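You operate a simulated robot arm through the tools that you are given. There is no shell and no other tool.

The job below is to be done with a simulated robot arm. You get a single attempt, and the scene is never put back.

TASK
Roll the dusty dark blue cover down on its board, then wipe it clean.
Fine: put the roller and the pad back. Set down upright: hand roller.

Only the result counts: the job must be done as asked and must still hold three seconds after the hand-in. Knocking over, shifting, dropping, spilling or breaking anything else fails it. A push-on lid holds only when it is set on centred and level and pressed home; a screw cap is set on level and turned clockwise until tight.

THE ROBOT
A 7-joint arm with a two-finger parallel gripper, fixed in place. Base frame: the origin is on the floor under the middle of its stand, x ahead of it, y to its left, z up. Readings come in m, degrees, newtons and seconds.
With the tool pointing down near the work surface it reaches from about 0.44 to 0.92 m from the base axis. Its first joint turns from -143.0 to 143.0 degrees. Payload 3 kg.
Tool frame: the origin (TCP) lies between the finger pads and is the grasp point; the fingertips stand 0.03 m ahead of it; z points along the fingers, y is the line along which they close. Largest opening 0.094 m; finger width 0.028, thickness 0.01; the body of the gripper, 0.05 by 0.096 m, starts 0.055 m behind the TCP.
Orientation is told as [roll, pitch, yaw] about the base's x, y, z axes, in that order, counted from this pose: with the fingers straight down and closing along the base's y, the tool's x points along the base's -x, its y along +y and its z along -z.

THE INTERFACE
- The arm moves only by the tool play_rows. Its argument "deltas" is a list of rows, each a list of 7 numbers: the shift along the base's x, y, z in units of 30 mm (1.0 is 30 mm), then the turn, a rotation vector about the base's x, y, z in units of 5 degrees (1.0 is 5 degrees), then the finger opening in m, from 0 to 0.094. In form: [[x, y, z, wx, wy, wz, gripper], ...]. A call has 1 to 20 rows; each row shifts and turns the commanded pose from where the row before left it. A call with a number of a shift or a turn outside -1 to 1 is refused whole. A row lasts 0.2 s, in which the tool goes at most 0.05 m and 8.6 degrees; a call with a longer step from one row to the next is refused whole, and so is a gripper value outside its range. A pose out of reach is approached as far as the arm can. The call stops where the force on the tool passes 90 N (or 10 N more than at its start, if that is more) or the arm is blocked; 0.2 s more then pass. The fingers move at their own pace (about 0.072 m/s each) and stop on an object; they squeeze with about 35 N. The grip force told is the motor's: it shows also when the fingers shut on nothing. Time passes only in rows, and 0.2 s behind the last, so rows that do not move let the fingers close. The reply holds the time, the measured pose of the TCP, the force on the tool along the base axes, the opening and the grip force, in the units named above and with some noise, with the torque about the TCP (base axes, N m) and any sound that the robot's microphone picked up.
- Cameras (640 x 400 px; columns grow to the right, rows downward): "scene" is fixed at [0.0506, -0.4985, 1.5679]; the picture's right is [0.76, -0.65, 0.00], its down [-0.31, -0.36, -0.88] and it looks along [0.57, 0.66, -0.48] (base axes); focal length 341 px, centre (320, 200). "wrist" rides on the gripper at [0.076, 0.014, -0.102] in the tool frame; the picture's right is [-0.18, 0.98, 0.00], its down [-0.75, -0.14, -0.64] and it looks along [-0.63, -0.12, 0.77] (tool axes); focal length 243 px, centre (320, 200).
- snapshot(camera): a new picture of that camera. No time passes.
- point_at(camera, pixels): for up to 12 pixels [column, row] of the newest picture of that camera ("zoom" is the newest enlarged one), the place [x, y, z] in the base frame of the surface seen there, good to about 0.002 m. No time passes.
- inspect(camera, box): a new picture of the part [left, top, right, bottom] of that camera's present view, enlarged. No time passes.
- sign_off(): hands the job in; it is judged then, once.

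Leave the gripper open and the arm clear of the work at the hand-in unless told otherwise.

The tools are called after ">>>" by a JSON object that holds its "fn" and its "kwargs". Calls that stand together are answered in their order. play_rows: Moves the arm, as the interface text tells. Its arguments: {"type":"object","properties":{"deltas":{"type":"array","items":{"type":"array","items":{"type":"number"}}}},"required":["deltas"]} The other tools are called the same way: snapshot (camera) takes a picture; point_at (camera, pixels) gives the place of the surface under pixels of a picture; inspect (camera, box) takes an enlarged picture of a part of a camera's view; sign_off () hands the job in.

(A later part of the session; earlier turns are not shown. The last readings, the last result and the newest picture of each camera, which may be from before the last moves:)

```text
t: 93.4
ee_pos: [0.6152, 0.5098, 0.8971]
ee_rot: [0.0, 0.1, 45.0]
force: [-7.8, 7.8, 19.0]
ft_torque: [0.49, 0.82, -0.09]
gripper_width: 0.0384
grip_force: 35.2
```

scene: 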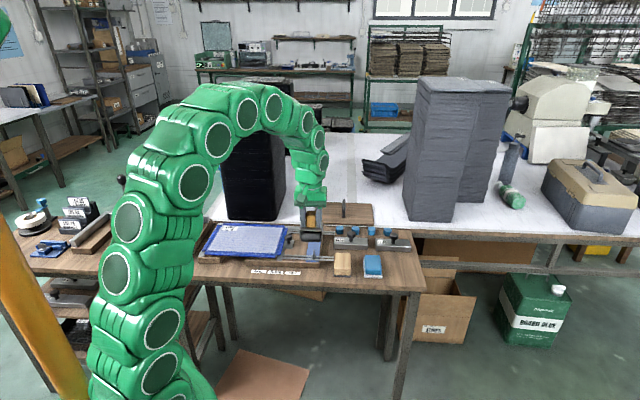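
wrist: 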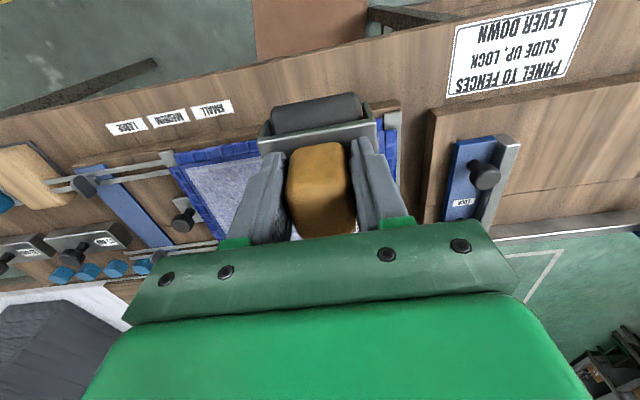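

Good pressure (19–36 N). Next offset lane, rolling back.

>>> {"fn": "play_rows", "kwargs": {"deltas": [[0, 0, 0.35, 0, 0, 0, 0.01], [-0.424, 0.424, 0, 0, 0, 0, 0.01], [-0.424, 0.424, 0, 0, 0, 0, 0.01], [0, 0, 0, 0, 0, 0, 0.01], [0, 0, -0.2, 0, 0, 0, 0.01], [0, 0, -0.1, 0, 0, 0, 0.01], [0, 0, -0.06, 0, 0, 0, 0.01], [0, 0, 0, 0, 0, 0, 0.01], [-0.2, -0.2, 0, 0, 0, 0, 0.01], [-0.39, -0.39, 0, 0, 0, 0, 0.01], [-0.39, -0.39, 0, 0, 0, 0, 0.01]]}}

>>> {"fn": "play_rows", "kwargs": {"deltas": [[-0.39, -0.39, 0, 0, 0, 0, 0.01], [-0.39, -0.39, 0, 0, 0, 0, 0.01], [-0.39, -0.39, 0, 0, 0, 0, 0.01], [-0.39, -0.39, 0, 0, 0, 0, 0.01]]}}

>>> {"fn": "play_rows", "kwargs": {"deltas": [[-0.39, -0.39, 0, 0, 0, 0, 0.01], [-0.39, -0.39, 0, 0, 0, 0, 0.01], [-0.39, -0.39, 0, 0, 0, 0, 0.01], [0, 0, 0, 0, 0, 0, 0.01]]}}

```text
t: 95.8
ee_pos: [0.5576, 0.5032, 0.8984]
ee_rot: [0.0, 0.0, 45.0]
force: [-2.5, 5.1, 26.4]
ft_torque: [0.24, 0.38, -0.02]
gripper_width: 0.0379
grip_force: 35.4
```

```text
t: 96.8
ee_pos: [0.5108, 0.459, 0.8968]
ee_rot: [0.0, 0.0, 45.0]
force: [10.3, -7.4, 58.5]
ft_torque: [0.31, -1.14, -0.19]
gripper_width: 0.038
grip_force: 35.2
```

```text
t: 97.8
ee_pos: [0.4771, 0.4248, 0.895]
ee_rot: [0.0, -0.1, 45.1]
force: [-4.0, -3.2, 76.4]
ft_torque: [1.36, -0.98, 0.07]
gripper_width: 0.0382
grip_force: 35.5
```

The force rose to 76 N, which is too much. I lift off right away and inspect the roller in the grip.

>>> {"fn": "play_rows", "kwargs": {"deltas": [[0, 0, 0.5, 0, 0, 0, 0.01], [0, 0, 0.3, 0, 0, 0, 0.01], [0, 0, 0, 0, 0, 0, 0.01]]}}

>>> {"fn": "inspect", "kwargs": {"camera": "scene", "box": [190, 205, 310, 285]}}

>>> {"fn": "inspect", "kwargs": {"camera": "scene", "box": [220, 215, 270, 260]}}

>>> {"fn": "snapshot", "kwargs": {"camera": "wrist"}}

```text
t: 98.6
ee_pos: [0.4781, 0.4239, 0.919]
ee_rot: [0.0, 0.1, 45.0]
force: [-0.6, 0.4, -1.8]
ft_torque: [-0.02, 0.0, -0.02]
gripper_width: 0.0382
grip_force: 34.9
```

```text
5.00 times, centred on (250, 245) of scene
```

zoom: 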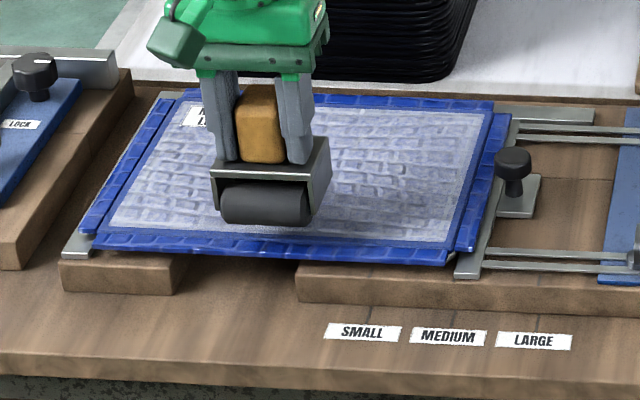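

```text
8.89 times, centred on (245, 238) of scene
```

zoom: 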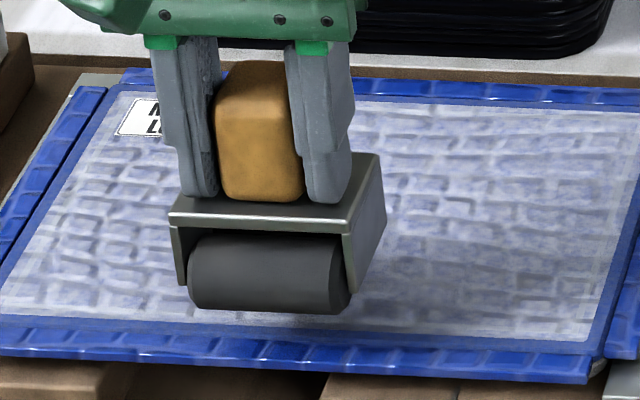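

```text
taken
```

wrist: 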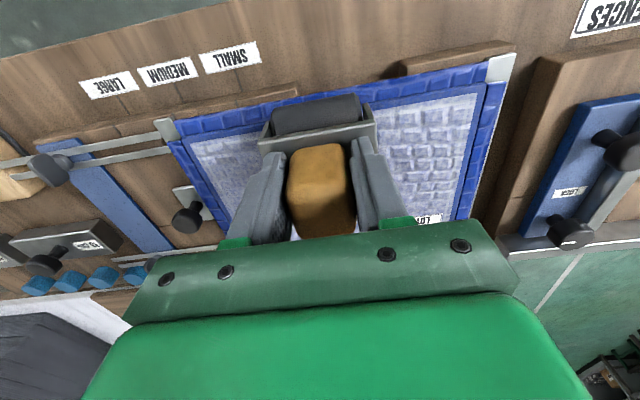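

The roller is still upright and seated, and the cover is in place. I go on with the next offset lane at lighter pressure, checking often.

>>> {"fn": "play_rows", "kwargs": {"deltas": [[-0.424, 0.424, 0, 0, 0, 0, 0.01], [-0.424, 0.424, 0, 0, 0, 0, 0.01], [0, 0, -0.4, 0, 0, 0, 0.01], [0, 0, -0.2, 0, 0, 0, 0.01], [0, 0, -0.1, 0, 0, 0, 0.01], [0, 0, -0.06, 0, 0, 0, 0.01], [0, 0, 0, 0, 0, 0, 0.01]]}}

>>> {"fn": "play_rows", "kwargs": {"deltas": [[0.2, 0.2, 0, 0, 0, 0, 0.01], [0.39, 0.39, 0, 0, 0, 0, 0.01], [0.39, 0.39, 0, 0, 0, 0, 0.01]]}}

```text
t: 100.2
ee_pos: [0.4526, 0.4493, 0.8978]
ee_rot: [0.0, -0.2, 45.0]
force: [1.6, -1.1, 12.1]
ft_torque: [0.13, -0.42, -0.02]
gripper_width: 0.0381
grip_force: 34.9
```

```text
t: 101.0
ee_pos: [0.4826, 0.4778, 0.8979]
ee_rot: [0.0, 0.0, 45.0]
force: [-6.5, 6.6, 16.5]
ft_torque: [0.5, 0.2, 0.08]
gripper_width: 0.0382
grip_force: 34.9
```

>>> {"fn": "play_rows", "kwargs": {"deltas": [[0.39, 0.39, 0, 0, 0, 0, 0.01], [0.39, 0.39, 0, 0, 0, 0, 0.01], [0.39, 0.39, 0, 0, 0, 0, 0.01], [0.39, 0.39, 0, 0, 0, 0, 0.01]]}}

>>> {"fn": "play_rows", "kwargs": {"deltas": [[0.39, 0.39, 0, 0, 0, 0, 0.01], [0.39, 0.39, 0, 0, 0, 0, 0.01], [0.39, 0.39, 0, 0, 0, 0, 0.01], [0, 0, 0, 0, 0, 0, 0.01]]}}

```text
t: 102.0
ee_pos: [0.5301, 0.5263, 0.8973]
ee_rot: [0.0, 0.0, 45.0]
force: [6.7, -6.0, 12.6]
ft_torque: [-0.58, -0.45, 0.07]
gripper_width: 0.0385
grip_force: 35.1
```

```text
t: 103.0
ee_pos: [0.5658, 0.5608, 0.9007]
ee_rot: [0.0, 0.0, 45.0]
force: [-0.1, -0.4, -2.4]
ft_torque: [0.03, 0.01, -0.01]
gripper_width: 0.0381
grip_force: 34.8
```

At the back end contact was lost (z 0.9007). I press 2 mm more and roll this lane back.

>>> {"fn": "play_rows", "kwargs": {"deltas": [[0, 0, -0.05, 0, 0, 0, 0.01], [0, 0, 0, 0, 0, 0, 0.01]]}}

>>> {"fn": "play_rows", "kwargs": {"deltas": [[-0.2, -0.2, 0, 0, 0, 0, 0.01], [-0.39, -0.39, 0, 0, 0, 0, 0.01], [-0.39, -0.39, 0, 0, 0, 0, 0.01]]}}

```text
t: 103.6
ee_pos: [0.5649, 0.5619, 0.8981]
ee_rot: [0.0, 0.0, 45.0]
force: [0.0, 0.9, -0.8]
ft_torque: [0.0, 0.03, -0.02]
gripper_width: 0.038
grip_force: 35.1
```

```text
t: 104.4
ee_pos: [0.5355, 0.5311, 0.8981]
ee_rot: [0.0, 0.0, 45.1]
force: [-1.0, 1.5, 17.9]
ft_torque: [-0.15, -0.01, -0.01]
gripper_width: 0.0381
grip_force: 35.0
```

>>> {"fn": "play_rows", "kwargs": {"deltas": [[0.2, 0.2, -0.02, 0, 0, 0, 0.01], [0.39, 0.39, -0.02, 0, 0, 0, 0.01], [0.39, 0.39, 0, 0, 0, 0, 0.01], [0, 0, 0, 0, 0, 0, 0.01]]}}

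```text
t: 105.4
ee_pos: [0.5653, 0.5616, 0.8957]
ee_rot: [0.0, -0.1, 45.0]
force: [-5.1, 5.7, 49.6]
ft_torque: [-0.12, 0.61, -0.08]
gripper_width: 0.0383
grip_force: 35.5
```

Now it is 50 N at the back end. I ease off 1 mm and roll this lane back to the front.

>>> {"fn": "play_rows", "kwargs": {"deltas": [[-0.2, -0.2, 0.03, 0, 0, 0, 0.01], [-0.39, -0.39, 0, 0, 0, 0, 0.01], [-0.39, -0.39, 0, 0, 0, 0, 0.01], [-0.39, -0.39, 0, 0, 0, 0, 0.01]]}}

>>> {"fn": "play_rows", "kwargs": {"deltas": [[-0.39, -0.39, 0, 0, 0, 0, 0.01], [-0.39, -0.39, 0, 0, 0, 0, 0.01], [-0.39, -0.39, 0, 0, 0, 0, 0.01]]}}

```text
t: 106.4
ee_pos: [0.5235, 0.5176, 0.8977]
ee_rot: [0.0, -0.2, 44.9]
force: [3.0, -5.9, 67.6]
ft_torque: [-0.96, -0.71, 0.0]
gripper_width: 0.0383
grip_force: 34.9
```

```text
t: 107.2
ee_pos: [0.4865, 0.4824, 0.8956]
ee_rot: [0.0, 0.0, 44.9]
force: [-1.0, -0.6, 56.3]
ft_torque: [0.22, -0.89, 0.01]
gripper_width: 0.0382
grip_force: 34.6
```

Still higher than I want (56–68 N), so I ease off 1.8 mm and finish the lane.

>>> {"fn": "play_rows", "kwargs": {"deltas": [[-0.2, -0.2, 0.06, 0, 0, 0, 0.01], [-0.39, -0.39, 0, 0, 0, 0, 0.01], [-0.39, -0.39, 0, 0, 0, 0, 0.01], [-0.19, -0.19, 0, 0, 0, 0, 0.01], [0, 0, 0, 0, 0, 0, 0.01]]}}

```text
t: 108.4
ee_pos: [0.4521, 0.4487, 0.8969]
ee_rot: [0.0, -0.1, 45.0]
force: [2.0, -3.4, 10.3]
ft_torque: [-0.15, -0.5, -0.12]
gripper_width: 0.0382
grip_force: 35.0
```

Every part of the cover has now been rolled at least twice with real pressure. I lift the roller and carry it back toward its place at the right end of the bench.

>>> {"fn": "play_rows", "kwargs": {"deltas": [[0, 0, 0.5, 0, 0, 0, 0.01], [0, 0, 0.9, 0, 0, 0, 0.01], [0, 0, 0.9, 0, 0, 0, 0.01], [0, 0, 0.9, 0, 0, 0, 0.01], [0.5, -0.53, 0, 0, 0, 0, 0.01], [0.772, -0.82, 0, 0, 0, 0, 0.01], [0.772, -0.82, 0, 0, 0, 0, 0.01], [0.772, -0.82, 0, 0, 0, 0, 0.01], [0.772, -0.82, 0, 0, 0, 0, 0.01], [0.772, -0.82, 0, 0, 0, 0, 0.01], [0.772, -0.82, 0, 0, 0, 0, 0.01], [0.772, -0.82, 0, 0, 0, 0, 0.01], [0.772, -0.82, 0, 0, 0, 0, 0.01], [0.772, -0.82, 0, 0, 0, 0, 0.01]]}}

>>> {"fn": "inspect", "kwargs": {"camera": "scene", "box": [195, 215, 305, 284]}}

```text
t: 111.4
ee_pos: [0.6789, 0.2119, 0.9931]
ee_rot: [0.0, -0.1, 44.9]
force: [0.4, -0.1, -3.5]
ft_torque: [0.0, -0.02, 0.0]
gripper_width: 0.038
grip_force: 34.9
```

```text
5.80 times, centred on (250, 250) of scene
```

zoom: 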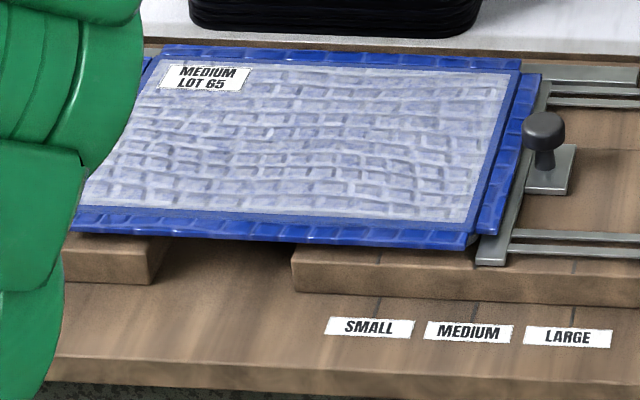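

I continue to above the roller's original spot, at z≈0.993.

>>> {"fn": "play_rows", "kwargs": {"deltas": [[0.8, -0.852, 0, 0, 0, 0.03, 0.01], [0.8, -0.852, 0, 0, 0, 0.03, 0.01], [0.8, -0.852, 0, 0, 0, 0.03, 0.01], [0.8, -0.852, 0, 0, 0, 0.03, 0.01], [0.8, -0.852, 0, 0, 0, 0.03, 0.01], [0.8, -0.852, 0, 0, 0, 0.03, 0.01], [0.8, -0.852, 0, 0, 0, 0.03, 0.01], [0.8, -0.852, 0, 0, 0, 0.03, 0.01], [0, 0, 0, 0, 0, 0, 0.01], [0, 0, 0, 0, 0, 0, 0.01]]}}

>>> {"fn": "snapshot", "kwargs": {"camera": "wrist"}}

>>> {"fn": "inspect", "kwargs": {"camera": "scene", "box": [340, 180, 460, 290]}}

```text
t: 113.6
ee_pos: [0.8687, 0.0066, 0.9928]
ee_rot: [0.0, 0.0, 46.1]
force: [-0.4, 0.1, -2.5]
ft_torque: [-0.02, -0.01, 0.04]
gripper_width: 0.0382
grip_force: 35.1
```

```text
taken
```

wrist: 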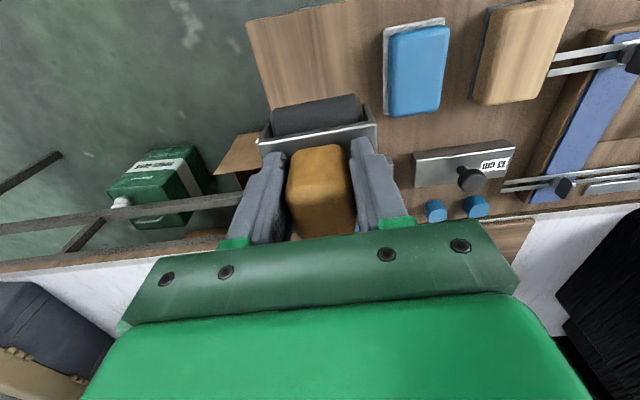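

```text
3.64 times, centred on (400, 235) of scene
```

zoom: 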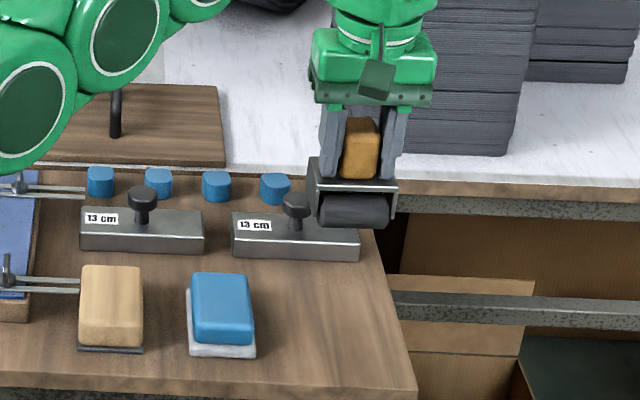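

The roller is over its original spot, clear of the weights. I lower it, slowing near the table (contact expected at TCP z≈0.857).

>>> {"fn": "play_rows", "kwargs": {"deltas": [[0, 0, -0.9, 0, 0, 0, 0.01], [0, 0, -0.9, 0, 0, 0, 0.01], [0, 0, -0.9, 0, 0, 0, 0.01], [0, 0, -0.9, 0, 0, 0, 0.01], [0, 0, -0.5, 0, 0, 0, 0.01], [0, 0, -0.2, 0, 0, 0, 0.01], [0, 0, 0, 0, 0, 0, 0.01], [0, 0, 0, 0, 0, 0, 0.01]]}}

>>> {"fn": "inspect", "kwargs": {"camera": "scene", "box": [370, 225, 430, 285]}}

```text
t: 115.4
ee_pos: [0.8686, 0.007, 0.8641]
ee_rot: [0.0, 0.0, 46.2]
force: [-0.2, 0.0, -0.9]
ft_torque: [-0.02, 0.06, 0.04]
gripper_width: 0.0381
grip_force: 35.4
```

```text
6.67 times, centred on (400, 255) of scene
```

zoom: 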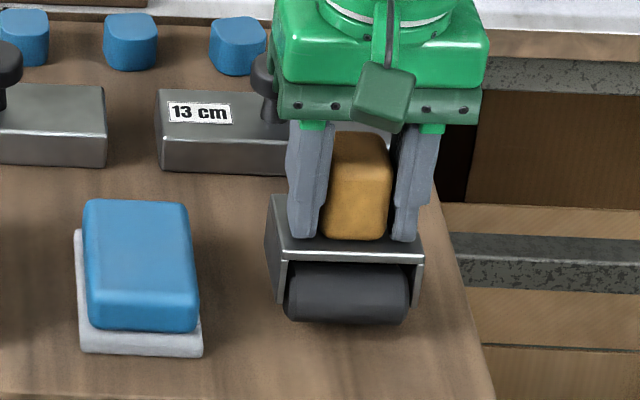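

>>> {"fn": "play_rows", "kwargs": {"deltas": [[0, 0, -0.1, 0, 0, 0, 0.01], [0, 0, 0, 0, 0, 0, 0.01]]}}

>>> {"fn": "play_rows", "kwargs": {"deltas": [[0, 0, -0.07, 0, 0, 0, 0.01], [0, 0, 0, 0, 0, 0, 0.01]]}}

```text
t: 116.0
ee_pos: [0.8666, 0.0076, 0.8612]
ee_rot: [0.0, 0.0, 46.2]
force: [0.4, 0.7, -2.5]
ft_torque: [-0.01, 0.03, -0.02]
gripper_width: 0.0377
grip_force: 35.3
```

```text
t: 116.6
ee_pos: [0.8677, 0.0073, 0.8591]
ee_rot: [0.0, 0.0, 46.3]
force: [-0.3, -0.3, -2.3]
ft_torque: [-0.02, 0.02, 0.0]
gripper_width: 0.0384
grip_force: 35.1
```

Still free. I take two more small steps down.

>>> {"fn": "play_rows", "kwargs": {"deltas": [[0, 0, -0.05, 0, 0, 0, 0.01], [0, 0, 0, 0, 0, 0, 0.01]]}}

>>> {"fn": "play_rows", "kwargs": {"deltas": [[0, 0, -0.03, 0, 0, 0, 0.01], [0, 0, 0, 0, 0, 0, 0.01]]}}

```text
t: 117.2
ee_pos: [0.8687, 0.0099, 0.8589]
ee_rot: [0.0, 0.0, 46.2]
force: [0.0, -0.1, -3.0]
ft_torque: [-0.03, 0.03, 0.0]
gripper_width: 0.038
grip_force: 34.6
```

```text
t: 117.8
ee_pos: [0.8684, 0.0081, 0.8562]
ee_rot: [0.1, 0.1, 46.1]
force: [0.2, -0.4, 0.9]
ft_torque: [-0.03, 0.08, -0.02]
gripper_width: 0.0383
grip_force: 35.5
```

The table is reached (force went from −2.5 to +0.9 N). I open the fingers gently to release the roller.

>>> {"fn": "play_rows", "kwargs": {"deltas": [[0, 0, -0.01, 0, 0, 0, 0.042], [0, 0, 0, 0, 0, 0, 0.05], [0, 0, 0, 0, 0, 0, 0.062], [0, 0, 0, 0, 0, 0, 0.07], [0, 0, 0, 0, 0, 0, 0.07]]}}

>>> {"fn": "inspect", "kwargs": {"camera": "scene", "box": [370, 225, 430, 285]}}

>>> {"fn": "snapshot", "kwargs": {"camera": "wrist"}}

```text
t: 119.0
ee_pos: [0.8692, 0.0089, 0.8572]
ee_rot: [0.0, -0.1, 46.2]
force: [0.6, -0.1, 7.9]
ft_torque: [-0.08, 0.04, -0.01]
gripper_width: 0.0688
grip_force: 0.0
```

```text
6.67 times, centred on (400, 255) of scene
```

zoom: 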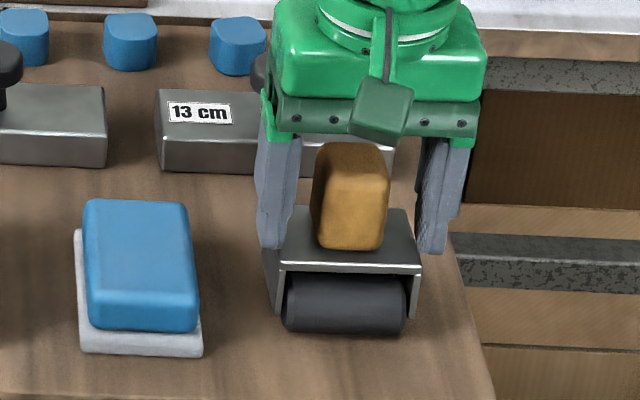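

```text
taken
```

wrist: 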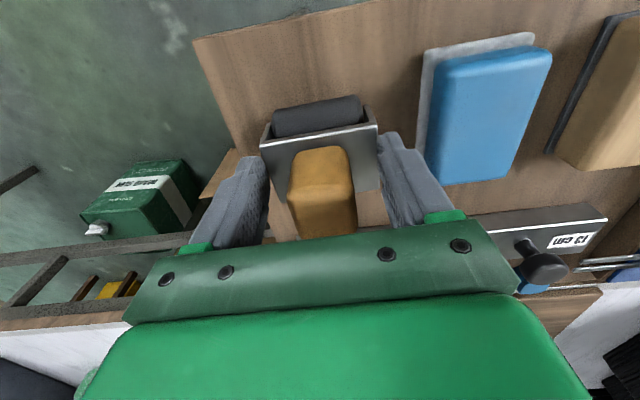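

The fingers are open but resting on the bracket (8 N up). I rise straight up and check that the roller stands upright.

>>> {"fn": "play_rows", "kwargs": {"deltas": [[0, 0, 0.1, 0, 0, 0, 0.07], [0, 0, 0.3, 0, 0, 0, 0.07], [0, 0, 0.8, 0, 0, 0, 0.08], [0, 0, 0.9, 0, 0, 0, 0.08], [0, 0, 0.9, 0, 0, 0, 0.08], [0, 0, 0.9, 0, 0, 0, 0.08], [0, 0, 0, 0, 0, 0, 0.08]]}}

>>> {"fn": "inspect", "kwargs": {"camera": "scene", "box": [325, 220, 425, 290]}}

>>> {"fn": "snapshot", "kwargs": {"camera": "wrist"}}

```text
t: 120.6
ee_pos: [0.8689, 0.0059, 0.9713]
ee_rot: [0.1, 0.0, 46.1]
force: [0.0, 0.4, 0.3]
ft_torque: [0.03, 0.03, 0.03]
gripper_width: 0.0799
grip_force: 0.1
```

```text
5.71 times, centred on (375, 255) of scene
```

zoom: 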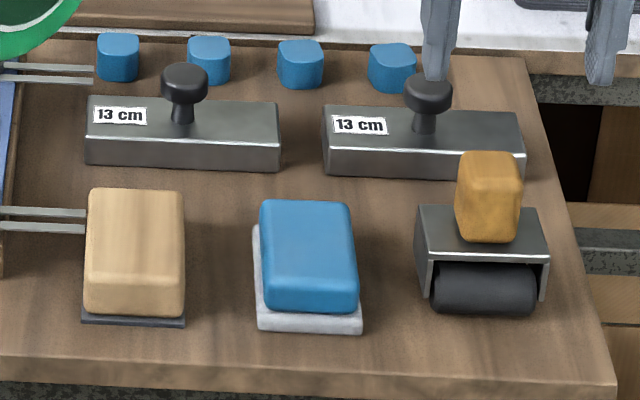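

```text
taken
```

wrist: 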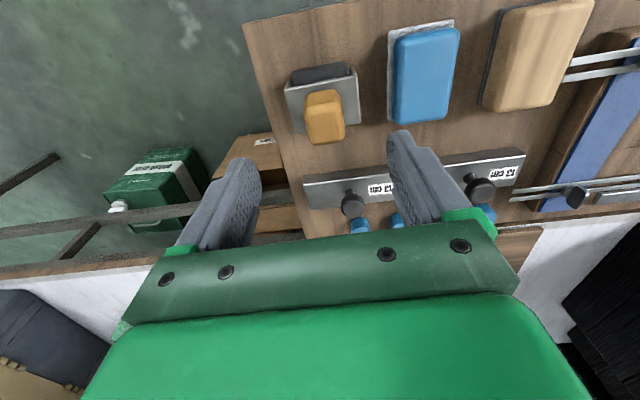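

The roller stands upright at its original spot. Next the pad: I measure the blue block's corners closely.

>>> {"fn": "inspect", "kwargs": {"camera": "wrist", "box": [370, 0, 480, 130]}}

>>> {"fn": "point_at", "kwargs": {"camera": "zoom", "pixels": [[160, 110], [330, 90], [165, 360], [300, 350], [230, 220], [345, 120], [200, 370], [130, 350], [140, 100], [115, 240], [300, 60], [240, 70]]}}

```text
3.08 times, centred on (425, 65) of wrist
```

zoom: 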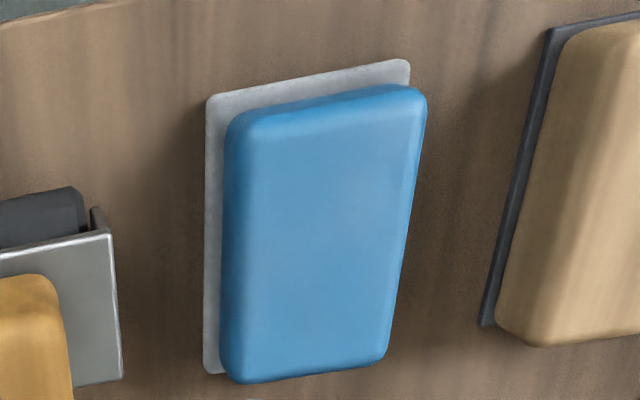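

```text
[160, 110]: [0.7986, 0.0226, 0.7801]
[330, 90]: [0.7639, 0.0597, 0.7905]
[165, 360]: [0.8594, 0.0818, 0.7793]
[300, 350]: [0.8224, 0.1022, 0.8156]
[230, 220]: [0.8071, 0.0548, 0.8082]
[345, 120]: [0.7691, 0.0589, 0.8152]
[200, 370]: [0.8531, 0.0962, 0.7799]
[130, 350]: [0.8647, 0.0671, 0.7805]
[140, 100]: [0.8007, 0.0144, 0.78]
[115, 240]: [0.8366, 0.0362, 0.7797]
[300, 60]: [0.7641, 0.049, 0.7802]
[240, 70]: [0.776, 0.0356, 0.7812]
```

>>> {"fn": "point_at", "kwargs": {"camera": "zoom", "pixels": [[213, 100], [402, 68], [211, 368], [245, 130], [415, 105], [235, 370], [380, 352], [315, 235], [228, 250], [330, 90], [250, 250], [395, 230]]}}

```text
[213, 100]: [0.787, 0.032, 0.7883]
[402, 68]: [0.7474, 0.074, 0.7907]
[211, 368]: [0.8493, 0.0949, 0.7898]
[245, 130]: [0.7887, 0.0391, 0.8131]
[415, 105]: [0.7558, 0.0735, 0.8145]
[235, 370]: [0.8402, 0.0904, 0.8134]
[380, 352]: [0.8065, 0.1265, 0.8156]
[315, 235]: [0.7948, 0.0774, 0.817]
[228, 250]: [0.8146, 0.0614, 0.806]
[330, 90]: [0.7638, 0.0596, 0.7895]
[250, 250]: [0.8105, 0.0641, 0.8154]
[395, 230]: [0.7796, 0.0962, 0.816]
```

The pad's block is centred at about (0.798, 0.083), 52 mm wide along the bench, top z≈0.816; its sole is 58 × 89 mm with top at z≈0.790. I move over it and descend partway with fingers at 0.076.

>>> {"fn": "play_rows", "kwargs": {"deltas": [[-0.593, 0.617, 0, 0, 0, -0.06, 0.076], [-0.593, 0.617, 0, 0, 0, -0.06, 0.076], [-0.593, 0.617, 0, 0, 0, -0.06, 0.076], [-0.593, 0.617, 0, 0, 0, -0.06, 0.076], [0, 0, 0, 0, 0, 0, 0.076], [0, 0, -0.8, 0, 0, 0, 0.076], [0, 0, -0.8, 0, 0, 0, 0.076], [0, 0, -0.8, 0, 0, 0, 0.076], [0, 0, -0.6, 0, 0, 0, 0.076], [0, 0, -0.6, 0, 0, 0, 0.076], [0, 0, 0, 0, 0, 0, 0.076]]}}

>>> {"fn": "snapshot", "kwargs": {"camera": "wrist"}}

>>> {"fn": "inspect", "kwargs": {"camera": "scene", "box": [325, 220, 425, 290]}}

```text
t: 123.0
ee_pos: [0.7972, 0.0815, 0.8662]
ee_rot: [0.0, -0.1, 45.0]
force: [1.0, 0.1, 0.0]
ft_torque: [0.0, 0.01, -0.01]
gripper_width: 0.0759
grip_force: 0.0
```

```text
taken
```

wrist: 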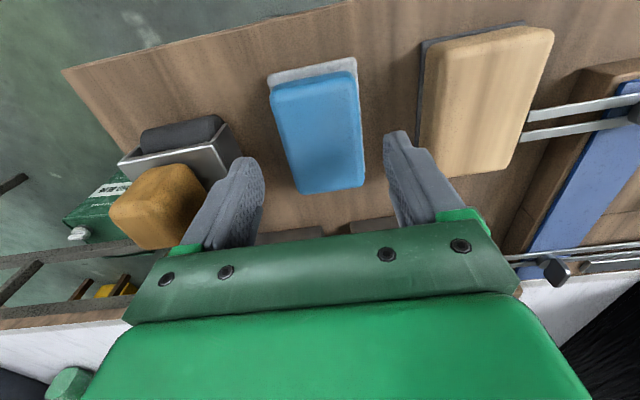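

```text
5.71 times, centred on (375, 255) of scene
```

zoom: 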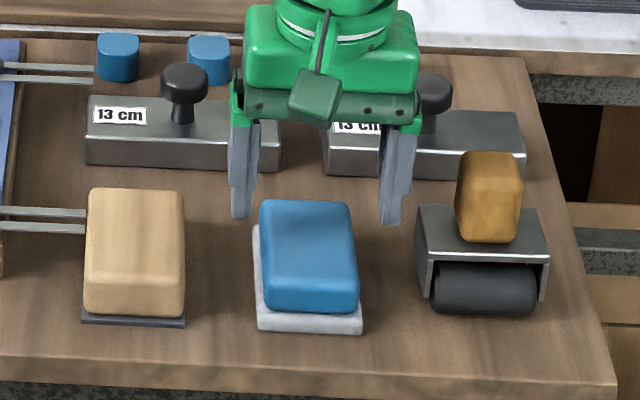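

Before going lower I check the weights' knob heights and distance behind the gripper.

>>> {"fn": "point_at", "kwargs": {"camera": "zoom", "pixels": [[185, 75], [437, 85], [180, 165], [470, 175], [300, 260], [270, 300], [345, 220], [265, 215], [350, 325], [262, 322], [240, 215], [390, 222]]}}

```text
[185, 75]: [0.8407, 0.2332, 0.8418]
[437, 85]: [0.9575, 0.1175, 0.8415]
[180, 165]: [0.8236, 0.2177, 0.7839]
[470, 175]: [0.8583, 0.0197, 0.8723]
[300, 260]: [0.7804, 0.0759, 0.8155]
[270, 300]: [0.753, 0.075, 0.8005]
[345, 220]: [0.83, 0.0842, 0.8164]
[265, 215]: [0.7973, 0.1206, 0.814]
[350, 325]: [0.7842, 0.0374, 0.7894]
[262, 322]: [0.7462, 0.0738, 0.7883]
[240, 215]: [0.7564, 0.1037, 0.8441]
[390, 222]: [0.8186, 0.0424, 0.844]
```

Knobs are at z≈0.845 and 0.13 m behind, so nothing is in the way. I descend to TCP z≈0.8225 around the pad's block.

>>> {"fn": "play_rows", "kwargs": {"deltas": [[0, 0, -0.6, 0, 0, 0, 0.076], [0, 0, -0.5, 0, 0, 0, 0.076], [0, 0, -0.25, 0, 0, 0, 0.076], [0, 0, -0.08, 0, 0, 0, 0.076], [0, 0, 0, 0, 0, 0, 0.076]]}}

>>> {"fn": "inspect", "kwargs": {"camera": "scene", "box": [345, 225, 405, 290]}}

>>> {"fn": "snapshot", "kwargs": {"camera": "wrist"}}

```text
t: 124.2
ee_pos: [0.7969, 0.0809, 0.8231]
ee_rot: [0.0, 0.0, 45.0]
force: [0.4, 0.1, 0.6]
ft_torque: [0.02, -0.05, 0.0]
gripper_width: 0.0761
grip_force: 0.2
```

```text
6.15 times, centred on (375, 258) of scene
```

zoom: 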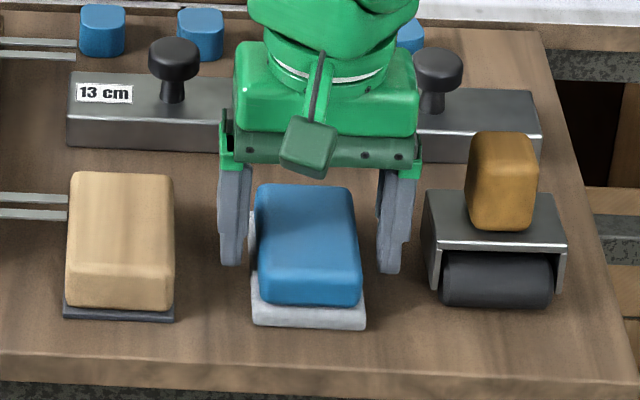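

```text
taken
```

wrist: 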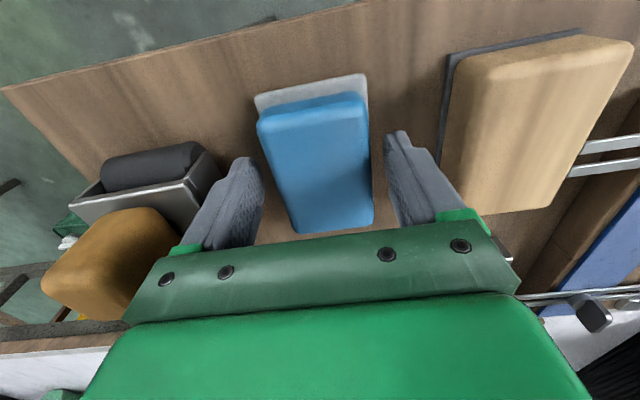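

The fingers are on both sides of the block with no contact. I close on it.

>>> {"fn": "play_rows", "kwargs": {"deltas": [[0, 0, 0, 0, 0, 0, 0.06], [0, 0, 0, 0, 0, 0, 0.045], [0, 0, 0, 0, 0, 0, 0.03], [0, 0, 0, 0, 0, 0, 0.03], [0, 0, 0, 0, 0, 0, 0.03]]}}

>>> {"fn": "inspect", "kwargs": {"camera": "scene", "box": [345, 225, 405, 290]}}

```text
t: 125.4
ee_pos: [0.7963, 0.0818, 0.8227]
ee_rot: [0.0, -0.1, 45.0]
force: [1.0, 0.2, 1.5]
ft_torque: [0.0, -0.03, 0.04]
gripper_width: 0.0551
grip_force: 35.6
```

```text
6.15 times, centred on (375, 258) of scene
```

zoom: 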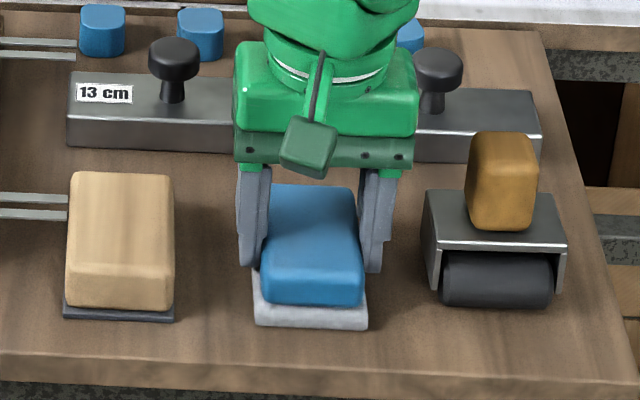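

The pad is held (55 mm, 35 N). I lift it to about z≈0.95.

>>> {"fn": "play_rows", "kwargs": {"deltas": [[0, 0, 0.2, 0, 0, 0, 0.03], [0, 0, 0.5, 0, 0, 0, 0.03], [0, 0, 0.9, 0, 0, 0, 0.03], [0, 0, 0.9, 0, 0, 0, 0.03], [0, 0, 0.9, 0, 0, 0, 0.03], [0, 0, 0.9, 0, 0, 0, 0.03], [0, 0, 0, 0, 0, 0, 0.03]]}}

>>> {"fn": "inspect", "kwargs": {"camera": "scene", "box": [325, 190, 425, 290]}}

>>> {"fn": "snapshot", "kwargs": {"camera": "wrist"}}

```text
t: 127.0
ee_pos: [0.7991, 0.0827, 0.9503]
ee_rot: [0.1, 0.0, 45.1]
force: [0.1, 0.8, -0.4]
ft_torque: [0.0, -0.01, 0.01]
gripper_width: 0.0547
grip_force: 34.9
```

```text
4.00 times, centred on (375, 240) of scene
```

zoom: 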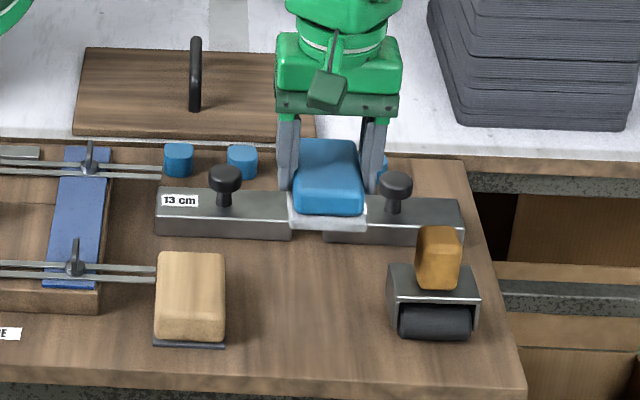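

```text
taken
```

wrist: 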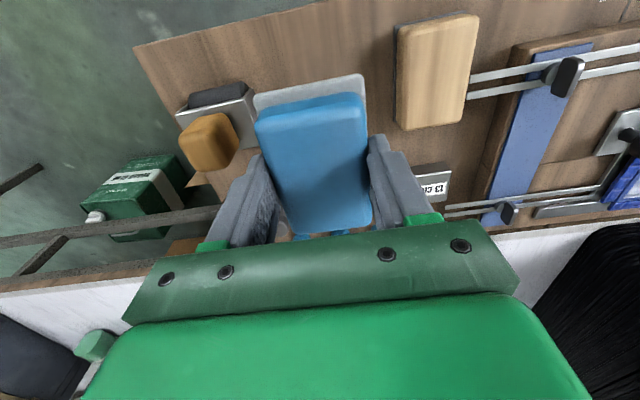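

The pad is held level and is light. I travel to above the right front of the cover and lower to just above the surface.

>>> {"fn": "play_rows", "kwargs": {"deltas": [[-0.747, 0.99, 0, 0, 0, 0, 0.03], [-0.747, 0.99, 0, 0, 0, 0, 0.03], [-0.747, 0.99, 0, 0, 0, 0, 0.03], [-0.747, 0.99, 0, 0, 0, 0, 0.03], [-0.747, 0.99, 0, 0, 0, 0, 0.03], [-0.747, 0.99, 0, 0, 0, 0, 0.03], [-0.747, 0.99, 0, 0, 0, 0, 0.03], [-0.747, 0.99, 0, 0, 0, 0, 0.03], [-0.747, 0.99, 0, 0, 0, 0, 0.03], [-0.747, 0.99, 0, 0, 0, 0, 0.03], [0, 0, 0, 0, 0, 0, 0.03], [0, 0, -0.8, 0, 0, 0, 0.03], [0, 0, -0.8, 0, 0, 0, 0.03], [0, 0, -0.6, 0, 0, 0, 0.03], [0, 0, -0.4, 0, 0, 0, 0.03], [0, 0, -0.1, 0, 0, 0, 0.03], [0, 0, 0, 0, 0, 0, 0.03]]}}

>>> {"fn": "inspect", "kwargs": {"camera": "scene", "box": [190, 205, 310, 285]}}

>>> {"fn": "snapshot", "kwargs": {"camera": "wrist"}}

```text
t: 130.6
ee_pos: [0.5749, 0.3785, 0.8711]
ee_rot: [0.0, -0.1, 45.0]
force: [0.6, 1.2, -1.5]
ft_torque: [0.03, 0.0, -0.03]
gripper_width: 0.0551
grip_force: 34.6
```

```text
5.00 times, centred on (250, 245) of scene
```

zoom: 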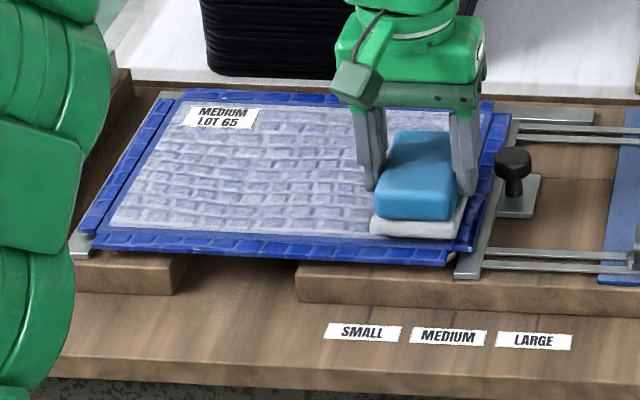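

```text
taken
```

wrist: 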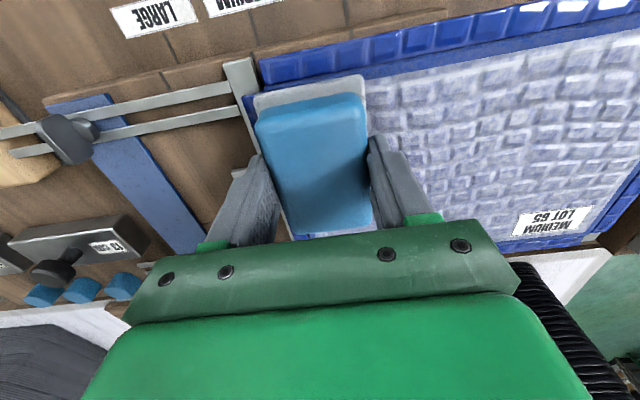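

The pad sits over the front-right corner, just above the surface. I lower it gently into contact.

>>> {"fn": "play_rows", "kwargs": {"deltas": [[0, 0, -0.15, 0, 0, 0, 0.03], [0, 0, -0.08, 0, 0, 0, 0.03], [0, 0, 0, 0, 0, 0, 0.03]]}}

>>> {"fn": "play_rows", "kwargs": {"deltas": [[0, 0, -0.05, 0, 0, 0, 0.03], [0, 0, 0, 0, 0, 0, 0.03]]}}

```text
t: 131.4
ee_pos: [0.5731, 0.379, 0.8646]
ee_rot: [0.1, 0.0, 45.0]
force: [-0.7, -0.5, 3.3]
ft_torque: [0.16, 0.08, 0.07]
gripper_width: 0.0547
grip_force: 34.6
```

```text
t: 132.0
ee_pos: [0.5735, 0.3788, 0.8636]
ee_rot: [0.1, -0.1, 45.1]
force: [1.2, 0.0, 11.5]
ft_torque: [0.47, -0.04, -0.06]
gripper_width: 0.0551
grip_force: 35.3
```

About 12 N of contact. Now I wipe leftward along the front lane in short segments while watching the force.

>>> {"fn": "play_rows", "kwargs": {"deltas": [[-0.2, 0.2, 0, 0, 0, 0, 0.03], [-0.37, 0.37, 0, 0, 0, 0, 0.03], [-0.37, 0.37, 0, 0, 0, 0, 0.03], [-0.37, 0.37, 0, 0, 0, 0, 0.03]]}}

>>> {"fn": "inspect", "kwargs": {"camera": "scene", "box": [190, 205, 310, 285]}}

```text
t: 133.0
ee_pos: [0.5345, 0.4163, 0.862]
ee_rot: [0.0, -0.1, 44.9]
force: [7.2, -6.4, 30.3]
ft_torque: [0.17, -0.44, -0.07]
gripper_width: 0.0552
grip_force: 34.7
```

```text
5.00 times, centred on (250, 245) of scene
```

zoom: 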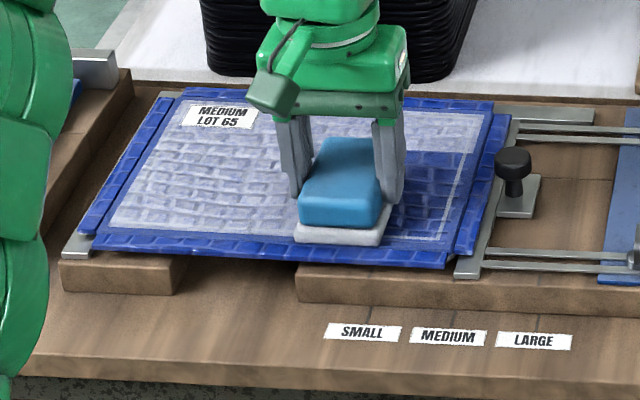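

Excellent: the wiped area turns clean dark blue. A thin strip remains along the right and front edges; I'll get those later with the pad further out. Force is 30 N, so I ease 1 mm and continue left.

>>> {"fn": "play_rows", "kwargs": {"deltas": [[-0.37, 0.37, 0.03, 0, 0, 0, 0.03], [-0.37, 0.37, 0, 0, 0, 0, 0.03], [-0.37, 0.37, 0, 0, 0, 0, 0.03], [-0.37, 0.37, 0, 0, 0, 0, 0.03]]}}

>>> {"fn": "play_rows", "kwargs": {"deltas": [[-0.37, 0.37, 0, 0, 0, 0, 0.03], [-0.37, 0.37, 0, 0, 0, 0, 0.03], [-0.37, 0.37, 0, 0, 0, 0, 0.03], [-0.37, 0.37, 0, 0, 0, 0, 0.03]]}}

>>> {"fn": "inspect", "kwargs": {"camera": "scene", "box": [190, 205, 310, 285]}}

```text
t: 134.0
ee_pos: [0.4895, 0.4623, 0.863]
ee_rot: [0.0, 0.1, 45.0]
force: [1.2, -3.4, 8.9]
ft_torque: [-0.28, 0.03, 0.06]
gripper_width: 0.0549
grip_force: 35.5
```

```text
t: 135.0
ee_pos: [0.4442, 0.505, 0.862]
ee_rot: [0.0, 0.1, 45.0]
force: [1.1, -0.8, 3.8]
ft_torque: [-0.29, 0.04, 0.06]
gripper_width: 0.0553
grip_force: 34.7
```

```text
5.00 times, centred on (250, 245) of scene
```

zoom: 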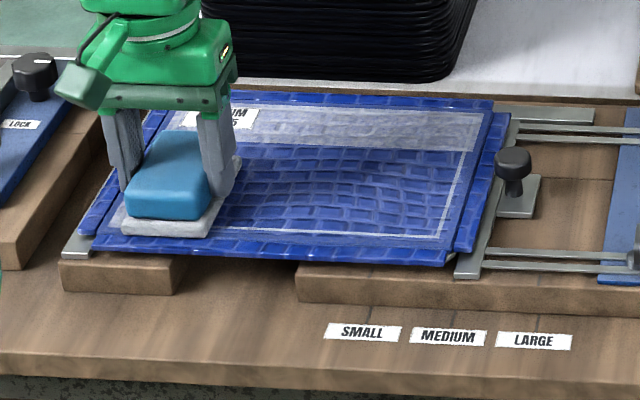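

The front lane is nearly clean. I look closely at the clean surface, as its pattern looks a bit wavy.

>>> {"fn": "inspect", "kwargs": {"camera": "scene", "box": [235, 220, 290, 260]}}

>>> {"fn": "snapshot", "kwargs": {"camera": "wrist"}}

>>> {"fn": "inspect", "kwargs": {"camera": "wrist", "box": [60, 60, 300, 240]}}

```text
10.00 times, centred on (262, 240) of scene
```

zoom: 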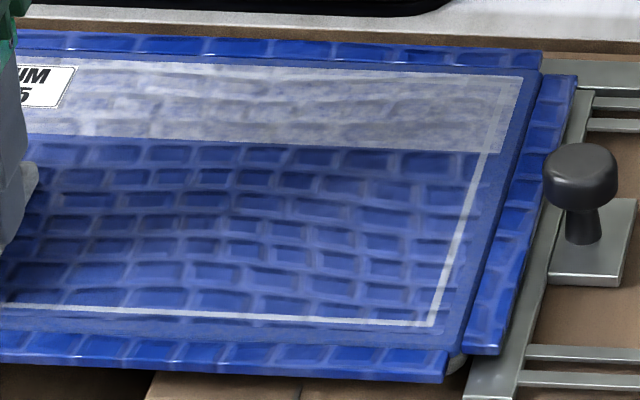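

```text
taken
```

wrist: 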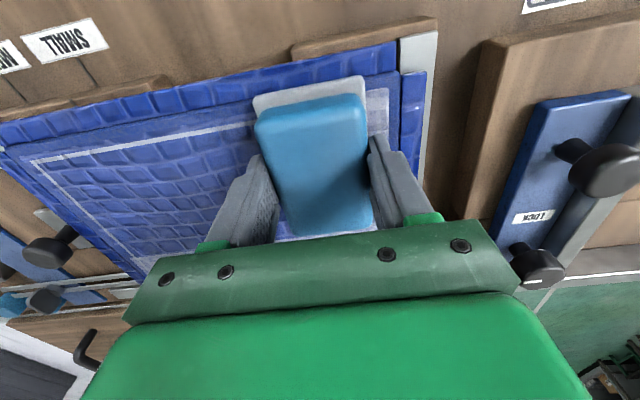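

```text
2.22 times, centred on (180, 150) of wrist
```

zoom: 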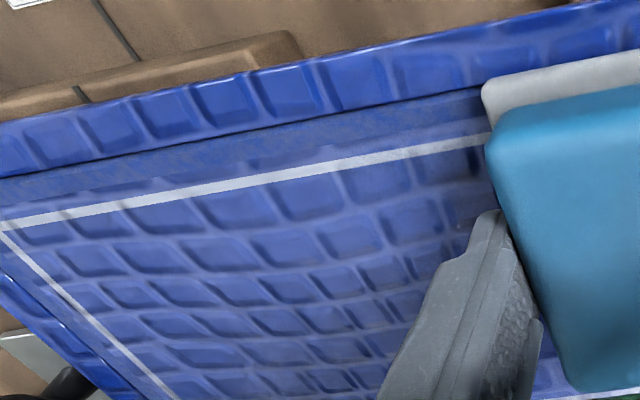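

>>> {"fn": "inspect", "kwargs": {"camera": "scene", "box": [235, 220, 290, 260]}}

>>> {"fn": "point_at", "kwargs": {"camera": "zoom", "pixels": [[300, 145], [150, 137], [200, 310], [350, 319], [432, 326], [462, 225], [485, 160], [520, 77], [500, 152], [200, 318], [350, 326], [100, 62]]}}

```text
10.00 times, centred on (262, 240) of scene
```

zoom: 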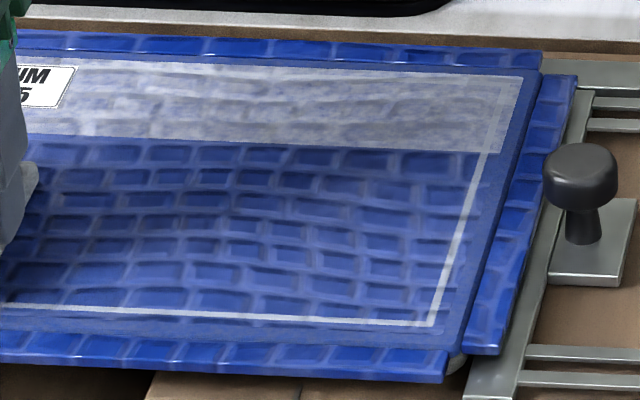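

```text
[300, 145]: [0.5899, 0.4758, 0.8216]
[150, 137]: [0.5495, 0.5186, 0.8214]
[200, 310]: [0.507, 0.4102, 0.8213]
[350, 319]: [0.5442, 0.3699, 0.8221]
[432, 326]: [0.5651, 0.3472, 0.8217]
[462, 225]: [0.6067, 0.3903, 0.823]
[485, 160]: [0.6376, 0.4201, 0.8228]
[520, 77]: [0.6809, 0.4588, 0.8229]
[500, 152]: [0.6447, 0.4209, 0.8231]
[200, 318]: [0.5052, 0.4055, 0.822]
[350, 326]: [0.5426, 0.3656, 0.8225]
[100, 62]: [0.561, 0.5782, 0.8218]
```

The clean band reaches V≈0.754 and a narrow ~5 mm line remains along the front and right borders. I continue to the left end with a bit more press, then go over the front edge with the pad further out.

>>> {"fn": "play_rows", "kwargs": {"deltas": [[-0.37, 0.37, -0.03, 0, 0, 0, 0.03], [-0.37, 0.37, 0, 0, 0, 0, 0.03], [0, 0, 0, 0, 0, 0, 0.03]]}}

>>> {"fn": "snapshot", "kwargs": {"camera": "wrist"}}

>>> {"fn": "inspect", "kwargs": {"camera": "scene", "box": [190, 205, 310, 285]}}

```text
t: 135.8
ee_pos: [0.4225, 0.5271, 0.8637]
ee_rot: [0.0, -0.1, 45.0]
force: [0.1, -1.1, 4.6]
ft_torque: [-0.23, 0.05, 0.02]
gripper_width: 0.0548
grip_force: 35.3
```

```text
taken
```

wrist: 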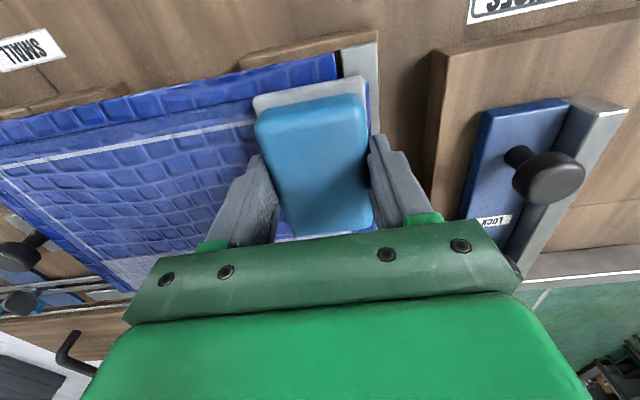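

```text
5.00 times, centred on (250, 245) of scene
```

zoom: 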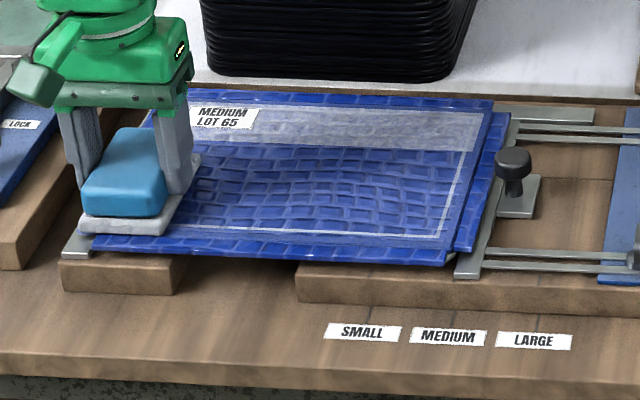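

The front lane is clean to the left end. Staying in contact, I wipe along the left edge toward the back.

>>> {"fn": "play_rows", "kwargs": {"deltas": [[0.36, 0.36, -0.02, 0, 0, 0, 0.03], [0.36, 0.36, 0, 0, 0, 0, 0.03], [0.36, 0.36, 0, 0, 0, 0, 0.03]]}}

>>> {"fn": "play_rows", "kwargs": {"deltas": [[0.36, 0.36, 0, 0, 0, 0, 0.03], [0.36, 0.36, 0, 0, 0, 0, 0.03], [0.36, 0.36, 0, 0, 0, 0, 0.03], [0, 0, 0, 0, 0, 0, 0.03]]}}

>>> {"fn": "inspect", "kwargs": {"camera": "scene", "box": [190, 205, 310, 285]}}

```text
t: 136.6
ee_pos: [0.4555, 0.5613, 0.8618]
ee_rot: [0.1, -0.1, 45.0]
force: [-4.8, -3.6, 19.8]
ft_torque: [-0.71, 0.24, -0.12]
gripper_width: 0.0551
grip_force: 34.2
```

```text
t: 137.6
ee_pos: [0.4876, 0.5924, 0.861]
ee_rot: [0.1, 0.0, 45.0]
force: [-3.1, -2.9, 12.3]
ft_torque: [-0.42, 0.09, -0.05]
gripper_width: 0.0552
grip_force: 35.2
```

```text
5.00 times, centred on (250, 245) of scene
```

zoom: 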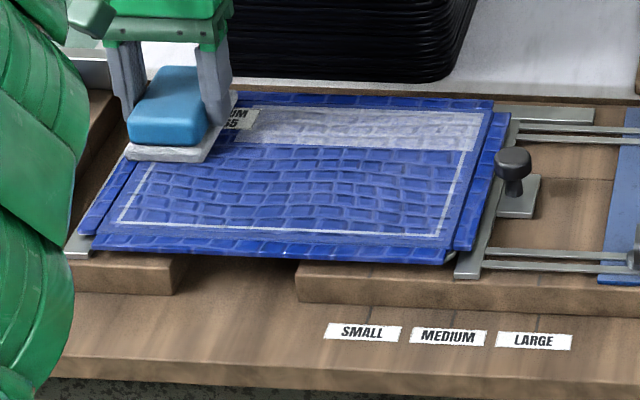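

The thin line also remains where the pad has fully passed at the left, so it is a printed frame on the cover, not dust. Now I wipe the back lane from left to right.

>>> {"fn": "play_rows", "kwargs": {"deltas": [[0.36, -0.36, 0, 0, 0, 0, 0.03], [0.36, -0.36, 0, 0, 0, 0, 0.03], [0.36, -0.36, 0, 0, 0, 0, 0.03], [0.36, -0.36, 0, 0, 0, 0, 0.03]]}}

>>> {"fn": "play_rows", "kwargs": {"deltas": [[0.36, -0.36, 0, 0, 0, 0, 0.03], [0.36, -0.36, 0, 0, 0, 0, 0.03], [0.36, -0.36, 0, 0, 0, 0, 0.03], [0.36, -0.36, 0, 0, 0, 0, 0.03]]}}

>>> {"fn": "inspect", "kwargs": {"camera": "scene", "box": [190, 205, 310, 285]}}

```text
t: 138.6
ee_pos: [0.5314, 0.5497, 0.8629]
ee_rot: [0.1, -0.1, 45.0]
force: [-2.3, 4.4, 19.2]
ft_torque: [-0.3, 0.48, -0.14]
gripper_width: 0.0551
grip_force: 34.9
```

```text
t: 139.6
ee_pos: [0.5744, 0.5081, 0.8606]
ee_rot: [0.0, -0.1, 45.0]
force: [-5.1, 5.7, 30.0]
ft_torque: [-0.05, 0.75, -0.1]
gripper_width: 0.0548
grip_force: 34.6
```

```text
5.00 times, centred on (250, 245) of scene
```

zoom: 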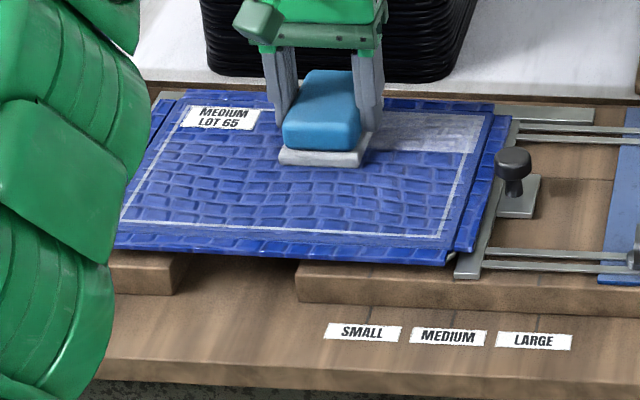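

The back lane is coming clean, too. I ease 0.6 mm and continue to the right end.

>>> {"fn": "play_rows", "kwargs": {"deltas": [[0.37, -0.37, 0.02, 0, 0, 0, 0.03], [0.37, -0.37, 0, 0, 0, 0, 0.03], [0.37, -0.37, 0, 0, 0, 0, 0.03]]}}

>>> {"fn": "play_rows", "kwargs": {"deltas": [[0.37, -0.37, 0, 0, 0, 0, 0.03], [0.37, -0.37, 0, 0, 0, 0, 0.03], [0.37, -0.37, 0, 0, 0, 0, 0.03], [0, 0, 0, 0, 0, 0, 0.03]]}}

>>> {"fn": "inspect", "kwargs": {"camera": "scene", "box": [190, 205, 310, 285]}}

```text
t: 140.4
ee_pos: [0.6098, 0.4717, 0.86]
ee_rot: [0.1, -0.1, 44.9]
force: [-1.6, 1.6, 9.7]
ft_torque: [0.3, 0.17, 0.02]
gripper_width: 0.055
grip_force: 34.6
```

```text
t: 141.4
ee_pos: [0.6414, 0.4411, 0.8627]
ee_rot: [0.0, 0.0, 45.0]
force: [-0.6, 0.3, 2.0]
ft_torque: [0.15, 0.01, 0.03]
gripper_width: 0.0551
grip_force: 35.3
```

```text
5.00 times, centred on (250, 245) of scene
```

zoom: 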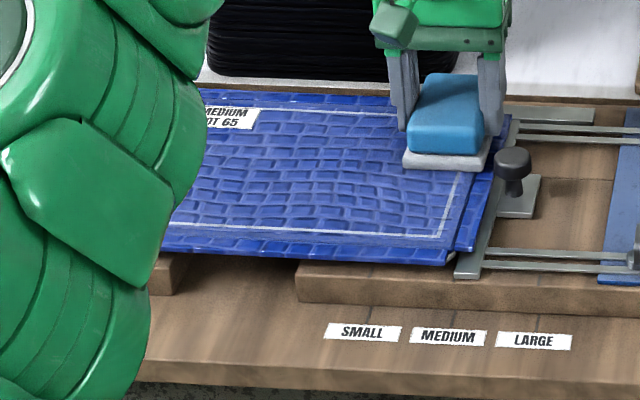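

Nearly all clean. I shift slightly left for clearance from the knob, press a bit more, and wipe down the right edge toward the front.

>>> {"fn": "play_rows", "kwargs": {"deltas": [[-0.13, 0.13, -0.03, 0, 0, 0, 0.03], [0, 0, -0.02, 0, 0, 0, 0.03], [-0.36, -0.36, 0, 0, 0, 0, 0.03], [-0.36, -0.36, 0, 0, 0, 0, 0.03], [-0.36, -0.36, 0, 0, 0, 0, 0.03]]}}

>>> {"fn": "play_rows", "kwargs": {"deltas": [[-0.36, -0.36, 0, 0, 0, 0, 0.03], [-0.36, -0.36, 0, 0, 0, 0, 0.03], [-0.36, -0.36, 0, 0, 0, 0, 0.03], [0, 0, 0, 0, 0, 0, 0.03]]}}

>>> {"fn": "inspect", "kwargs": {"camera": "scene", "box": [190, 205, 310, 285]}}

```text
t: 142.6
ee_pos: [0.6052, 0.4126, 0.8616]
ee_rot: [0.0, 0.0, 44.9]
force: [1.9, 2.1, 10.3]
ft_torque: [0.56, -0.19, -0.13]
gripper_width: 0.0548
grip_force: 34.8
```

```text
t: 143.6
ee_pos: [0.5719, 0.378, 0.8623]
ee_rot: [0.1, 0.0, 44.9]
force: [-0.4, -0.4, 3.1]
ft_torque: [0.18, -0.13, 0.0]
gripper_width: 0.0551
grip_force: 35.2
```

```text
5.00 times, centred on (250, 245) of scene
```

zoom: 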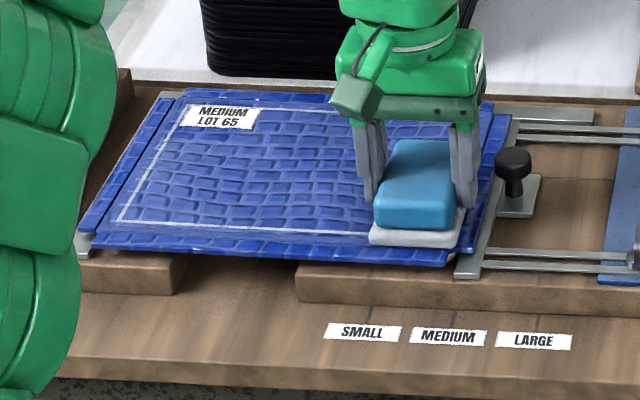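

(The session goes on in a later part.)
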